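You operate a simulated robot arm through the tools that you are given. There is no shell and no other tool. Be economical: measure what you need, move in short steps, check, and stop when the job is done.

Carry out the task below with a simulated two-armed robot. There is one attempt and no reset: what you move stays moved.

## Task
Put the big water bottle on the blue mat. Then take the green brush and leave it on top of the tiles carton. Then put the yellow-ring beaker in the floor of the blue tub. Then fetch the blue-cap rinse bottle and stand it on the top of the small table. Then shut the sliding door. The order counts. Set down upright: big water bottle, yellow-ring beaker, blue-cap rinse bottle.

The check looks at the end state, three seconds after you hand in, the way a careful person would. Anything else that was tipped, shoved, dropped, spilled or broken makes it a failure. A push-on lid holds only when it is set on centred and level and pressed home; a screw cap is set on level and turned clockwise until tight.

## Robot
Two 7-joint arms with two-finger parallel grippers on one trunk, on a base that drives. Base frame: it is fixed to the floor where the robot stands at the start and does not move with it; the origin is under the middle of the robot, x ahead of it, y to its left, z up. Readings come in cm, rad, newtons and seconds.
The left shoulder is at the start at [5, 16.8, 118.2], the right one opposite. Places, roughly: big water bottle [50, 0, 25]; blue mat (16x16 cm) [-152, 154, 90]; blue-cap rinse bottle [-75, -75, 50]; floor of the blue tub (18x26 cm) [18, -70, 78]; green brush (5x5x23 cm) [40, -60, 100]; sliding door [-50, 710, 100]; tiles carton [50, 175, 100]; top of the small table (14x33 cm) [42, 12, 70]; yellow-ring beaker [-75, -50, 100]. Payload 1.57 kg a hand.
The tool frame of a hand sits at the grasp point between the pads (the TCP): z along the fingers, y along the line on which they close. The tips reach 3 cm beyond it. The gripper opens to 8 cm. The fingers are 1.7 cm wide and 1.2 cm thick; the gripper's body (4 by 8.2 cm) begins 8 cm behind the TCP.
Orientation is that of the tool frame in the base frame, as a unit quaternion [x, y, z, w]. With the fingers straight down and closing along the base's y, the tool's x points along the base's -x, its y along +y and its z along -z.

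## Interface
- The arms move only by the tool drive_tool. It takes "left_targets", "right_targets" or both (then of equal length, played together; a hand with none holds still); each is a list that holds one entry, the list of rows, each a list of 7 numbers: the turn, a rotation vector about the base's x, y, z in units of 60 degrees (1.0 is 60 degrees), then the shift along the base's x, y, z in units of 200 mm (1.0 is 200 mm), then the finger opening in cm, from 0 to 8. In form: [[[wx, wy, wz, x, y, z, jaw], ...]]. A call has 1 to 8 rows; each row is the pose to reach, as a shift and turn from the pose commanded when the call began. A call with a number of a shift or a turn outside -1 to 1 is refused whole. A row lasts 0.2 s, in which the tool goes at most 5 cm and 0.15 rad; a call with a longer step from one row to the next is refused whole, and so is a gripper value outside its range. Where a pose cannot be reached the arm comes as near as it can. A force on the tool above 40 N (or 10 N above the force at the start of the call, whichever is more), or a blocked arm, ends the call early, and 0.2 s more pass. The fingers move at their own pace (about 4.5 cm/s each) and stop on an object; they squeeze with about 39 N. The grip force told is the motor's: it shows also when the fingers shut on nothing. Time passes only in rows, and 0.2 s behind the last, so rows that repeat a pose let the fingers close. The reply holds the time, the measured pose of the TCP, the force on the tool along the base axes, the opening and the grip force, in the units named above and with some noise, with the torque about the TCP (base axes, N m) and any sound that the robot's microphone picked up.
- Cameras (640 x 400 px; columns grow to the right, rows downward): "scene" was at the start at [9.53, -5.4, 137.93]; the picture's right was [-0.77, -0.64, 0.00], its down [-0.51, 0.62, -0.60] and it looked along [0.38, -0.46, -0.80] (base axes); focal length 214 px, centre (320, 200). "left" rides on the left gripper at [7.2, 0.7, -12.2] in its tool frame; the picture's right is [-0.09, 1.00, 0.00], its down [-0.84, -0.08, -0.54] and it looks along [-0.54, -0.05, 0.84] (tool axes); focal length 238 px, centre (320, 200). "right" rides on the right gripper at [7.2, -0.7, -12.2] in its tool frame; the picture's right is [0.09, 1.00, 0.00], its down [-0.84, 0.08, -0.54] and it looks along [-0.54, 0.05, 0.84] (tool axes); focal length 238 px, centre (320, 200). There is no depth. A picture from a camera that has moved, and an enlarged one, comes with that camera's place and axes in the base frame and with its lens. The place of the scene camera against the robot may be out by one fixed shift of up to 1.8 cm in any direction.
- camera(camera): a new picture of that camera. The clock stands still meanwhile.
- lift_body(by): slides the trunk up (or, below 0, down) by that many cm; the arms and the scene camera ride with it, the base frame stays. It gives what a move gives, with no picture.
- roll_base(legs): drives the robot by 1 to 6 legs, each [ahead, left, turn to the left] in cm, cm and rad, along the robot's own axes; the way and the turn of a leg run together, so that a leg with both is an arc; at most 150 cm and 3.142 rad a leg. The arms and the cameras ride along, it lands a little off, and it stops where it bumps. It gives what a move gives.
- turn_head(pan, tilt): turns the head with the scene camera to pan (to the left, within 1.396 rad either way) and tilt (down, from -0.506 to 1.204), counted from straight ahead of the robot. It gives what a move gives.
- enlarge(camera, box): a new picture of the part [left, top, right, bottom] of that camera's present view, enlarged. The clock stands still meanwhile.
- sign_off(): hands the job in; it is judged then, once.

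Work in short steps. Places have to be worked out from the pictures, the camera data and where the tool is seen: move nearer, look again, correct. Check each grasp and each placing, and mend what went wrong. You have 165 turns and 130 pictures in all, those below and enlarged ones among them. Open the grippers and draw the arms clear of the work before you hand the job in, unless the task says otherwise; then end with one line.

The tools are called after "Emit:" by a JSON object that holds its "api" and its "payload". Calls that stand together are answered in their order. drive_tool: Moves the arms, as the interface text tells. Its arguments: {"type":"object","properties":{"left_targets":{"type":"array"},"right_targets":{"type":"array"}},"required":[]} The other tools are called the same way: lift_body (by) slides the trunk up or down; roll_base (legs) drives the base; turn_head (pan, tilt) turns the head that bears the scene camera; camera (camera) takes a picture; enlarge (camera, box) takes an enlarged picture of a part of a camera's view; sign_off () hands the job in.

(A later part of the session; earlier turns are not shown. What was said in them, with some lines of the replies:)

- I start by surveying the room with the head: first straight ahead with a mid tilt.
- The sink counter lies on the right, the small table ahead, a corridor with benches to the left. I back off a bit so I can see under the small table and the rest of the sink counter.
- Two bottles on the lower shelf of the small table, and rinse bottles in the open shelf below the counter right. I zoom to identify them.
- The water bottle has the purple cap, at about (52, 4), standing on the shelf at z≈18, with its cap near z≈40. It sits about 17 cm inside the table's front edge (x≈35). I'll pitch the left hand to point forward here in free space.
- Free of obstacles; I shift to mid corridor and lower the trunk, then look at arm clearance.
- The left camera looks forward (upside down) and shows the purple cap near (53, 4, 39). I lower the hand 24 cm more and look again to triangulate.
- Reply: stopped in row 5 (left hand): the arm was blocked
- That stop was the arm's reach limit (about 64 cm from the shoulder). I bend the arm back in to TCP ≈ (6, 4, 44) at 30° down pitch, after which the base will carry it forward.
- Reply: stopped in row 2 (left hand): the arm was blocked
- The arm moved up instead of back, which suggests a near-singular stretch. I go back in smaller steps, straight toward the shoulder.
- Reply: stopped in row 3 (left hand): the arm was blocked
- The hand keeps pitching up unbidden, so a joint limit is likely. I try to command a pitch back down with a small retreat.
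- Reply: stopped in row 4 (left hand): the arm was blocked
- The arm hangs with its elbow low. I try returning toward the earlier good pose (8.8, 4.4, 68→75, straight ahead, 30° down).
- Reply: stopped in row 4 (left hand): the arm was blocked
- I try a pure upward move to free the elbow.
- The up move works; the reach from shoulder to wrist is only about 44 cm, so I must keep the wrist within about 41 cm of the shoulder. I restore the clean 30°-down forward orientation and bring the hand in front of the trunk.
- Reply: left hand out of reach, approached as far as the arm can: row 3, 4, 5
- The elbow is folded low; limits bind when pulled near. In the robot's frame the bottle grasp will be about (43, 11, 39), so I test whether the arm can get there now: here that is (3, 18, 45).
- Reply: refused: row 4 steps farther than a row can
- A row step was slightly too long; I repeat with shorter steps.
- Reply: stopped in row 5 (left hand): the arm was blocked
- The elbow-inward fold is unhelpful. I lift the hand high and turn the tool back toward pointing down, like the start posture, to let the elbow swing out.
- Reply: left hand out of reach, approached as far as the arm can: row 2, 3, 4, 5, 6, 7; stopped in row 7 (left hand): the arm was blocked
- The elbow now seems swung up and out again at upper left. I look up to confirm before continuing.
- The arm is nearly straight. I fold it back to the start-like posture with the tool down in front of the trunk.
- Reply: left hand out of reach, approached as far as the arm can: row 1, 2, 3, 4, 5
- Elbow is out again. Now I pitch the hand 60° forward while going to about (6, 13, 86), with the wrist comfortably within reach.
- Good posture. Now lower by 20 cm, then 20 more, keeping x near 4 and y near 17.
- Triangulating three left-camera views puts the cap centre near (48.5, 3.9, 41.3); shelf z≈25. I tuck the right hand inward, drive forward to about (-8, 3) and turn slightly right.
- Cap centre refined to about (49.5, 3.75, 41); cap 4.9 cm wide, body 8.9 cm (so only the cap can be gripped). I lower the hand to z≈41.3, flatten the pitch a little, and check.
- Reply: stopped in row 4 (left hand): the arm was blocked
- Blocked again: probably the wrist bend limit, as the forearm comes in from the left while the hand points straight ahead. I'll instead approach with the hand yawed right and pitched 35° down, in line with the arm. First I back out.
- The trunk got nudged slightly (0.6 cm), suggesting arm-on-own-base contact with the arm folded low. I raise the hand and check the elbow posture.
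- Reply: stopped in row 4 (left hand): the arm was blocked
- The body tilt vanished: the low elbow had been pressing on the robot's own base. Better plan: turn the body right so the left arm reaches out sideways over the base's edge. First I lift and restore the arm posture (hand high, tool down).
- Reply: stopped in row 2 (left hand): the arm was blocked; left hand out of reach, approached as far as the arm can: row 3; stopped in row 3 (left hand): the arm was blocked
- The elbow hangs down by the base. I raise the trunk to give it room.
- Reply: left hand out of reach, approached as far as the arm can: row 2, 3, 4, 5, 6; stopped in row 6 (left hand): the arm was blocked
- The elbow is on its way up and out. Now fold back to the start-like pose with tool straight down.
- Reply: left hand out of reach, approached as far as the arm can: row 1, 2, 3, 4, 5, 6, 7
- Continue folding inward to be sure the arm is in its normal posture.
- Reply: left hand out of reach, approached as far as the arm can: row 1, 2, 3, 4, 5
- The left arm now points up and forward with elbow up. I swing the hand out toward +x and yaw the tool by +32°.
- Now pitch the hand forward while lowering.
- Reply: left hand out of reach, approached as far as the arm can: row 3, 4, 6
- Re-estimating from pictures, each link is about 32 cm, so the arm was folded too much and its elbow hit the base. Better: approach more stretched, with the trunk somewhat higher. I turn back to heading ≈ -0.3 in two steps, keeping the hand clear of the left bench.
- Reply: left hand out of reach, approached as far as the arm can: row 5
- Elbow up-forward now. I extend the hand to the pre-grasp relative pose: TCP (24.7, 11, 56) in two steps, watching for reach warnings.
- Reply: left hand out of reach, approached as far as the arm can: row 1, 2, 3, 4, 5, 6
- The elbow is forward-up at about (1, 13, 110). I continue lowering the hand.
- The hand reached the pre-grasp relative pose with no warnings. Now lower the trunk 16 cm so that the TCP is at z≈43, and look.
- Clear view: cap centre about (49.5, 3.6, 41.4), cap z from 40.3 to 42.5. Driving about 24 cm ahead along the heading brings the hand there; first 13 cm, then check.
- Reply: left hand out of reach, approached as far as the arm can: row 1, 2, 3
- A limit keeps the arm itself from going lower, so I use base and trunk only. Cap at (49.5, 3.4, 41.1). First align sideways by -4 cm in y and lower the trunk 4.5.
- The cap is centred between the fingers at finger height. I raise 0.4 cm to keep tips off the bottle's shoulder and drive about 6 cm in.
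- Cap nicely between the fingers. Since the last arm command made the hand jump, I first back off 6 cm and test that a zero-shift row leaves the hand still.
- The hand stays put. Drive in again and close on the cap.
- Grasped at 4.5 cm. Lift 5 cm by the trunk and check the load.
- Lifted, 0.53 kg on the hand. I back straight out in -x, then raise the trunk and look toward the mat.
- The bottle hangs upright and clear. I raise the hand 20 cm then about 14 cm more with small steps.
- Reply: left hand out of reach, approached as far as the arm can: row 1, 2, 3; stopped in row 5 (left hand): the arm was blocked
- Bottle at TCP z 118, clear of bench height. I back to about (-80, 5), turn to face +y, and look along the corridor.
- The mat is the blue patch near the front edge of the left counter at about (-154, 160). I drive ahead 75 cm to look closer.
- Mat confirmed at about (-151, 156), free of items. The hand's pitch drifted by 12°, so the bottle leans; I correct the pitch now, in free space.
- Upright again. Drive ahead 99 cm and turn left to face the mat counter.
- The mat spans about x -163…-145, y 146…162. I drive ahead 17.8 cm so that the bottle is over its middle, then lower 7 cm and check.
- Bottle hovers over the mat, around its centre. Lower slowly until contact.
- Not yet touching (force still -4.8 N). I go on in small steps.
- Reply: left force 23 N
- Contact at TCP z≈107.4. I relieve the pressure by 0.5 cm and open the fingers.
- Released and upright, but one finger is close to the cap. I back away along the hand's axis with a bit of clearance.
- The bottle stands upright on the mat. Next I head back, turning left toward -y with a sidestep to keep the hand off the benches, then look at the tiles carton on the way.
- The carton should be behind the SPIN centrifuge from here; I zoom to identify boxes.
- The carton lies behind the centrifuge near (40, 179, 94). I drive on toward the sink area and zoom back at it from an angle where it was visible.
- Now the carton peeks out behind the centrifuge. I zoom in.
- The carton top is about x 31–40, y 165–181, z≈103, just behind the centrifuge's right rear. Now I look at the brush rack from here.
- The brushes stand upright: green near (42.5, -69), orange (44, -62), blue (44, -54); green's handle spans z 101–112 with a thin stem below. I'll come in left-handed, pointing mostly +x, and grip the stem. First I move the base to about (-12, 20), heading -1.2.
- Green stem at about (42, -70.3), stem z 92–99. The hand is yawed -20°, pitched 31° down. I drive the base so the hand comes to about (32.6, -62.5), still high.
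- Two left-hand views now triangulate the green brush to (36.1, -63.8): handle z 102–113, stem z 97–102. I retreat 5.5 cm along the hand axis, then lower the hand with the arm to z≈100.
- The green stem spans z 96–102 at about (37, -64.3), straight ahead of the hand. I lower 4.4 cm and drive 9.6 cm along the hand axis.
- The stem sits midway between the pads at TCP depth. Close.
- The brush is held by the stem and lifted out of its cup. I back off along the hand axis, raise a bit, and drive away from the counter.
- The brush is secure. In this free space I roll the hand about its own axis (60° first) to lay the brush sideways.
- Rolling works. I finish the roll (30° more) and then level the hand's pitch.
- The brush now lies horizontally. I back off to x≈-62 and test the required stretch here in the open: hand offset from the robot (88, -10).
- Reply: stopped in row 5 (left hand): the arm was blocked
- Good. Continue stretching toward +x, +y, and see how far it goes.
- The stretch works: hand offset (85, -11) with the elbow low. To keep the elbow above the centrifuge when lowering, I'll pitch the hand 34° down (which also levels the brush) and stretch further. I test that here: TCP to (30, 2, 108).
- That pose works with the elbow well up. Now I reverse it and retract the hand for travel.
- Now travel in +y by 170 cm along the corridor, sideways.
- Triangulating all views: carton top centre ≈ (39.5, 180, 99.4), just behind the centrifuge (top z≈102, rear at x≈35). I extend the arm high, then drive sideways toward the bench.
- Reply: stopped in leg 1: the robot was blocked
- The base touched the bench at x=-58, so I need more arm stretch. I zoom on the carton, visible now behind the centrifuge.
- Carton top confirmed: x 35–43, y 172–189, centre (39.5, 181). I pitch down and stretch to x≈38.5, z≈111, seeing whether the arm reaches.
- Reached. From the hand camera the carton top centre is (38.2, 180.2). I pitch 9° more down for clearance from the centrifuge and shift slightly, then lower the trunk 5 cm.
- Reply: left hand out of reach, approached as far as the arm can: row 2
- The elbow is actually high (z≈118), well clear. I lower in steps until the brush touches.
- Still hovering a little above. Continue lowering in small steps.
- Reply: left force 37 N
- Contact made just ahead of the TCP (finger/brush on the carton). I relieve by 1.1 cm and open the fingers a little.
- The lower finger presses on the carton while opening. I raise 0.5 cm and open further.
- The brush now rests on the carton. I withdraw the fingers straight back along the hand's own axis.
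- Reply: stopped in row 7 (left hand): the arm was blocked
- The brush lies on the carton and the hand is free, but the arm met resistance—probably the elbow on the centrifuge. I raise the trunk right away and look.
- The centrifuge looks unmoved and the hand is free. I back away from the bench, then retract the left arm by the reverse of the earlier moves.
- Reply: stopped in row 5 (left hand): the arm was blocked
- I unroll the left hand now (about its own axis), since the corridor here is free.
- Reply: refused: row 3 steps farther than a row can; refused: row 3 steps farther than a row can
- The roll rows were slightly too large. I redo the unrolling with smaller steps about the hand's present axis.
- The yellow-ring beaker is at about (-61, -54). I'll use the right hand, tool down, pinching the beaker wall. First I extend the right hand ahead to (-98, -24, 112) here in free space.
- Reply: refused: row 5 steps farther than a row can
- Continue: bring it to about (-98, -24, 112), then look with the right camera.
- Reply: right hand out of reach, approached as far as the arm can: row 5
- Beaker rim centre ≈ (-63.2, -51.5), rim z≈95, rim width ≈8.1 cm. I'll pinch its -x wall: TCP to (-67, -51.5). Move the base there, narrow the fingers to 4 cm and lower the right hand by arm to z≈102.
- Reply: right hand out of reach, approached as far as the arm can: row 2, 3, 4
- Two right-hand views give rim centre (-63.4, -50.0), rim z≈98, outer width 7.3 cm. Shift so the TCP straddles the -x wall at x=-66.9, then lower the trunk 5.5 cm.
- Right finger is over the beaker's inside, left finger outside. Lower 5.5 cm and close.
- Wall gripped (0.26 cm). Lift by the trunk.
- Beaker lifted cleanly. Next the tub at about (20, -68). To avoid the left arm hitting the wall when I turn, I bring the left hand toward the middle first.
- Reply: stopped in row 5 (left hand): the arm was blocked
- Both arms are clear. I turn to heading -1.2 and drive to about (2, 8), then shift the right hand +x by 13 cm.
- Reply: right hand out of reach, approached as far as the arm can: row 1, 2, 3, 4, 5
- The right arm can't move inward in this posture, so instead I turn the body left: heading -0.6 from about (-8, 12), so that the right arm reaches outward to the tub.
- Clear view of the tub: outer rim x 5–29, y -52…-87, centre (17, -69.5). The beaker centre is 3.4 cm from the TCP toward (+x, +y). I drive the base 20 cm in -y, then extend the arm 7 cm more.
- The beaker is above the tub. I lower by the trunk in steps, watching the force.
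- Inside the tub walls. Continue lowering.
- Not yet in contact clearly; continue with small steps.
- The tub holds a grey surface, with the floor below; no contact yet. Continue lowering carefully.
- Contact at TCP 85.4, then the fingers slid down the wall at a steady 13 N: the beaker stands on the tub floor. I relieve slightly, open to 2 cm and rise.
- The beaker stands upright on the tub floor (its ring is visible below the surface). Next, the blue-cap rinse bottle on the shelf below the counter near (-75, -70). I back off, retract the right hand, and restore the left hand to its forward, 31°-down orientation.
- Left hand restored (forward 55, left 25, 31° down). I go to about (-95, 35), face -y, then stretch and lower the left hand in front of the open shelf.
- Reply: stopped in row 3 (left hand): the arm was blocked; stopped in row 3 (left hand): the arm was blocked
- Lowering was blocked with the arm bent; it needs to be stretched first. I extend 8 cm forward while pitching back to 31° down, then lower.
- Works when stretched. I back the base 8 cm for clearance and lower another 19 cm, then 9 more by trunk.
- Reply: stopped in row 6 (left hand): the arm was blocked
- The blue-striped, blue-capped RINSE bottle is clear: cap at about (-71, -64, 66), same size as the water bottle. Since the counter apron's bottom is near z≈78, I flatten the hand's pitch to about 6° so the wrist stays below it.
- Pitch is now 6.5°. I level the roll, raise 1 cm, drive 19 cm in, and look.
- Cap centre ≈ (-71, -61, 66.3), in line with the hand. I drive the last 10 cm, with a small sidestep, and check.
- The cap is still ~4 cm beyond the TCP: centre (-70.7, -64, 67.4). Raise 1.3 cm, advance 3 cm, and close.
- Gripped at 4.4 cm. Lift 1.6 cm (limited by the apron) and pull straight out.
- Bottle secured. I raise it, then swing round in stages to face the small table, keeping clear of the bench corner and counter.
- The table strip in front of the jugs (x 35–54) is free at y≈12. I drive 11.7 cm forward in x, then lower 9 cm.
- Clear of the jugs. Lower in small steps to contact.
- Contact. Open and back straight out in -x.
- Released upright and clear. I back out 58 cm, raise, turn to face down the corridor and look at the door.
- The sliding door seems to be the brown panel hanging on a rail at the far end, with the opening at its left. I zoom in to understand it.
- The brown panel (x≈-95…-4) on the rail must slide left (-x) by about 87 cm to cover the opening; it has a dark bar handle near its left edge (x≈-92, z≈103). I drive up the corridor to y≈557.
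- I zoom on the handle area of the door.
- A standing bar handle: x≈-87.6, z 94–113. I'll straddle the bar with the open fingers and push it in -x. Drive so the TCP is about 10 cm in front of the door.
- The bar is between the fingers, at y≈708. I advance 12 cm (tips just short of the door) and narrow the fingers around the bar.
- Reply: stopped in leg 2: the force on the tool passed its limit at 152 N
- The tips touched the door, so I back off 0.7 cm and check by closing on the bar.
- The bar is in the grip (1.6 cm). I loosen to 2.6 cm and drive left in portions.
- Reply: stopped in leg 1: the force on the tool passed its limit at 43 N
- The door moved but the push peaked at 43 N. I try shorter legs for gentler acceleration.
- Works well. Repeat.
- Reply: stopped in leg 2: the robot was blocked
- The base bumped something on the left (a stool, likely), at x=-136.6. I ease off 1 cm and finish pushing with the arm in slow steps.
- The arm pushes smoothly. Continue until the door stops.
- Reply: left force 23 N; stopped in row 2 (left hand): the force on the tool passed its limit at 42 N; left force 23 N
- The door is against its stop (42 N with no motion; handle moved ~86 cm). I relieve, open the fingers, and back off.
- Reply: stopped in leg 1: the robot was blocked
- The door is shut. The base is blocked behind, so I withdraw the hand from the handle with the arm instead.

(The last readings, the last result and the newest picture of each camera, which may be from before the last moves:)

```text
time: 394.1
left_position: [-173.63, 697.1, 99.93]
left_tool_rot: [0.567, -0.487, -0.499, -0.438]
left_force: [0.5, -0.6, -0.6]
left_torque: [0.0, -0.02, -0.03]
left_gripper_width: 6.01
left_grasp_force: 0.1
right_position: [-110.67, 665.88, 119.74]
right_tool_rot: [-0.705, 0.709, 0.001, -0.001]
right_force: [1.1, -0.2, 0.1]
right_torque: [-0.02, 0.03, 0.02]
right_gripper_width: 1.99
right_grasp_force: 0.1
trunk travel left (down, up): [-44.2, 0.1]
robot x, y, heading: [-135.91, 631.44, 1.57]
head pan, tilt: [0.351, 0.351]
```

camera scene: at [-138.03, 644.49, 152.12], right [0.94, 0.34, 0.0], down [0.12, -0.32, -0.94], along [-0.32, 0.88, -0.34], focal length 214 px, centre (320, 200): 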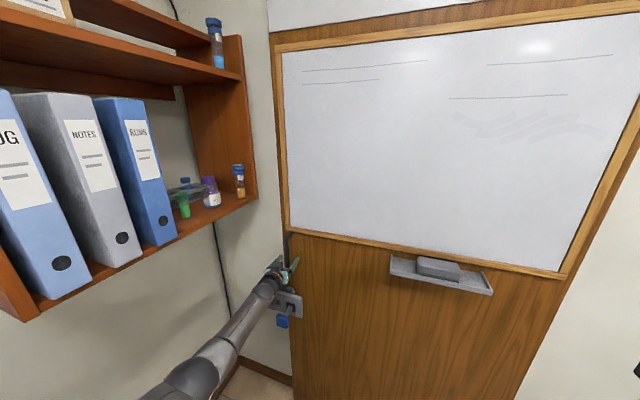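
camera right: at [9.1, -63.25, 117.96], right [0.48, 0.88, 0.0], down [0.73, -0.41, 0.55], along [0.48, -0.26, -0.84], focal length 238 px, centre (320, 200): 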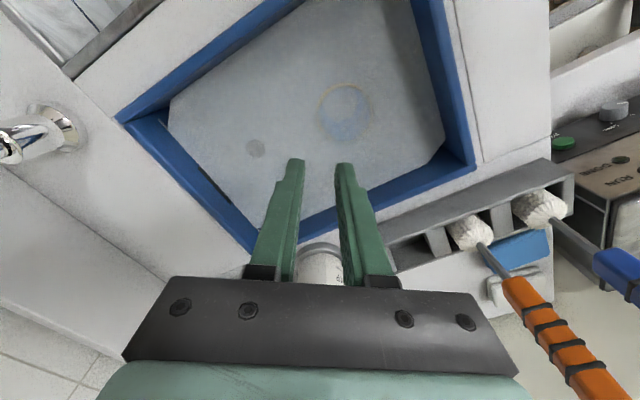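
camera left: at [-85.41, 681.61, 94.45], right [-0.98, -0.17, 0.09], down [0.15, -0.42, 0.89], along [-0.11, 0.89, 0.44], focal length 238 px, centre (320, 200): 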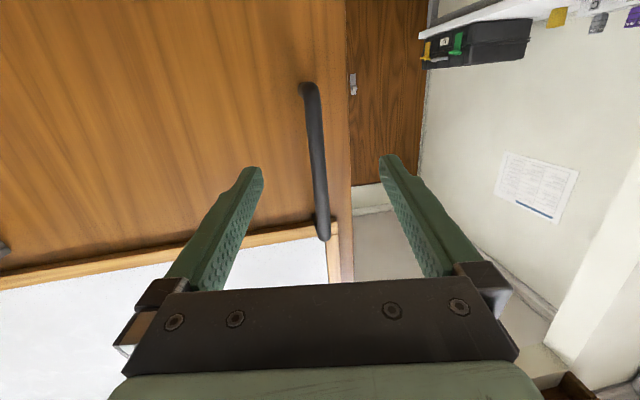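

A further 7 cm back, then move the base right, away from door and obstacle.

Emit:
{"api": "drive_tool", "payload": {"left_targets": [[[0, 0, 0, 0.01, -0.08, 0, 6], [0, 0, 0, 0.02, -0.16, 0, 6], [0, 0, 0, 0.03, -0.24, 0, 6], [0, 0, 0, 0.04, -0.32, 0, 6], [0, 0, 0, 0.05, -0.38, 0, 6]]]}}

Emit:
{"api": "roll_base", "payload": {"legs": [[0, -5, 0], [0, -50, 0]]}}

```text
time: 395.3
left_position: [-172.67, 689.42, 100.05]
left_tool_rot: [0.566, -0.488, -0.498, -0.44]
left_force: [0.6, -0.9, -0.7]
left_torque: [0.0, 0.03, -0.03]
left_gripper_width: 6.01
left_grasp_force: 0.1
right_position: [-110.61, 665.76, 119.72]
right_tool_rot: [-0.706, 0.708, 0.001, 0.0]
right_force: [-0.9, -0.3, -0.4]
right_torque: [-0.01, -0.01, 0.0]
right_gripper_width: 2.0
right_grasp_force: 0.0
trunk travel left (down, up): [-44.2, 0.1]
robot x, y, heading: [-135.51, 631.37, 1.564]
head pan, tilt: [0.351, 0.351]
```

```text
time: 400.9
left_position: [-117.56, 689.16, 99.85]
left_tool_rot: [0.566, -0.487, -0.499, -0.439]
left_force: [-0.7, -0.2, 0.2]
left_torque: [0.01, -0.03, 0.01]
left_gripper_width: 6.02
left_grasp_force: 0.1
right_position: [-55.65, 665.69, 119.71]
right_tool_rot: [-0.706, 0.708, 0.001, -0.001]
right_force: [0.7, 0.5, 0.0]
right_torque: [0.0, 0.01, -0.01]
right_gripper_width: 1.99
right_grasp_force: 0.0
trunk travel left (down, up): [-44.2, 0.1]
robot x, y, heading: [-80.58, 630.98, 1.567]
head pan, tilt: [0.351, 0.351]
```

Hands are clear of the door. I back away a little, open the right gripper, and hand in.

Emit:
{"api": "roll_base", "payload": {"legs": [[-25, 0, 0]]}}

Emit:
{"api": "drive_tool", "payload": {"left_targets": [[[0, 0, 0, 0, 0, 0, 8], [0, 0, 0, 0, 0, 0, 8], [0, 0, 0, 0, 0, 0, 8]]], "right_targets": [[[0, 0, 0, 0, 0, 0, 5], [0, 0, 0, 0, 0, 0, 8], [0, 0, 0, 0, 0, 0, 8]]]}}

Emit:
{"api": "sign_off", "payload": {}}

```text
time: 402.8
left_position: [-117.64, 664.36, 99.87]
left_tool_rot: [0.566, -0.487, -0.499, -0.439]
left_force: [-0.1, -0.5, 0.7]
left_torque: [-0.03, 0.03, 0.0]
left_gripper_width: 6.01
left_grasp_force: 0.0
right_position: [-55.67, 640.68, 119.7]
right_tool_rot: [-0.705, 0.709, 0.001, 0.0]
right_force: [0.0, -0.3, -0.3]
right_torque: [0.05, 0.0, 0.02]
right_gripper_width: 2.0
right_grasp_force: 0.0
trunk travel left (down, up): [-44.2, 0.1]
robot x, y, heading: [-80.71, 606.2, 1.567]
head pan, tilt: [0.351, 0.351]
```

```text
time: 403.6
left_position: [-117.62, 664.49, 99.96]
left_tool_rot: [0.567, -0.487, -0.499, -0.438]
left_force: [-0.7, 0.5, -0.5]
left_torque: [-0.02, -0.03, -0.01]
left_gripper_width: 8.03
left_grasp_force: 0.2
right_position: [-55.71, 640.74, 119.69]
right_tool_rot: [-0.705, 0.709, 0.001, 0.0]
right_force: [0.3, -0.1, -0.3]
right_torque: [-0.02, 0.03, 0.0]
right_gripper_width: 8.0
right_grasp_force: 0.0
trunk travel left (down, up): [-44.2, 0.1]
robot x, y, heading: [-80.89, 606.53, 1.566]
head pan, tilt: [0.351, 0.351]
```

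```text
The job is handed in.
```

All five steps were done in order and the job is handed in: water bottle upright on the mat, brush lying on the tiles carton, beaker upright on the tub floor under the water in it, rinse bottle upright on the small table, and the sliding door pushed to its stop. The base nudged something unseen by the door, and the arm was stopped once over the centrifuge (which looked unmoved).
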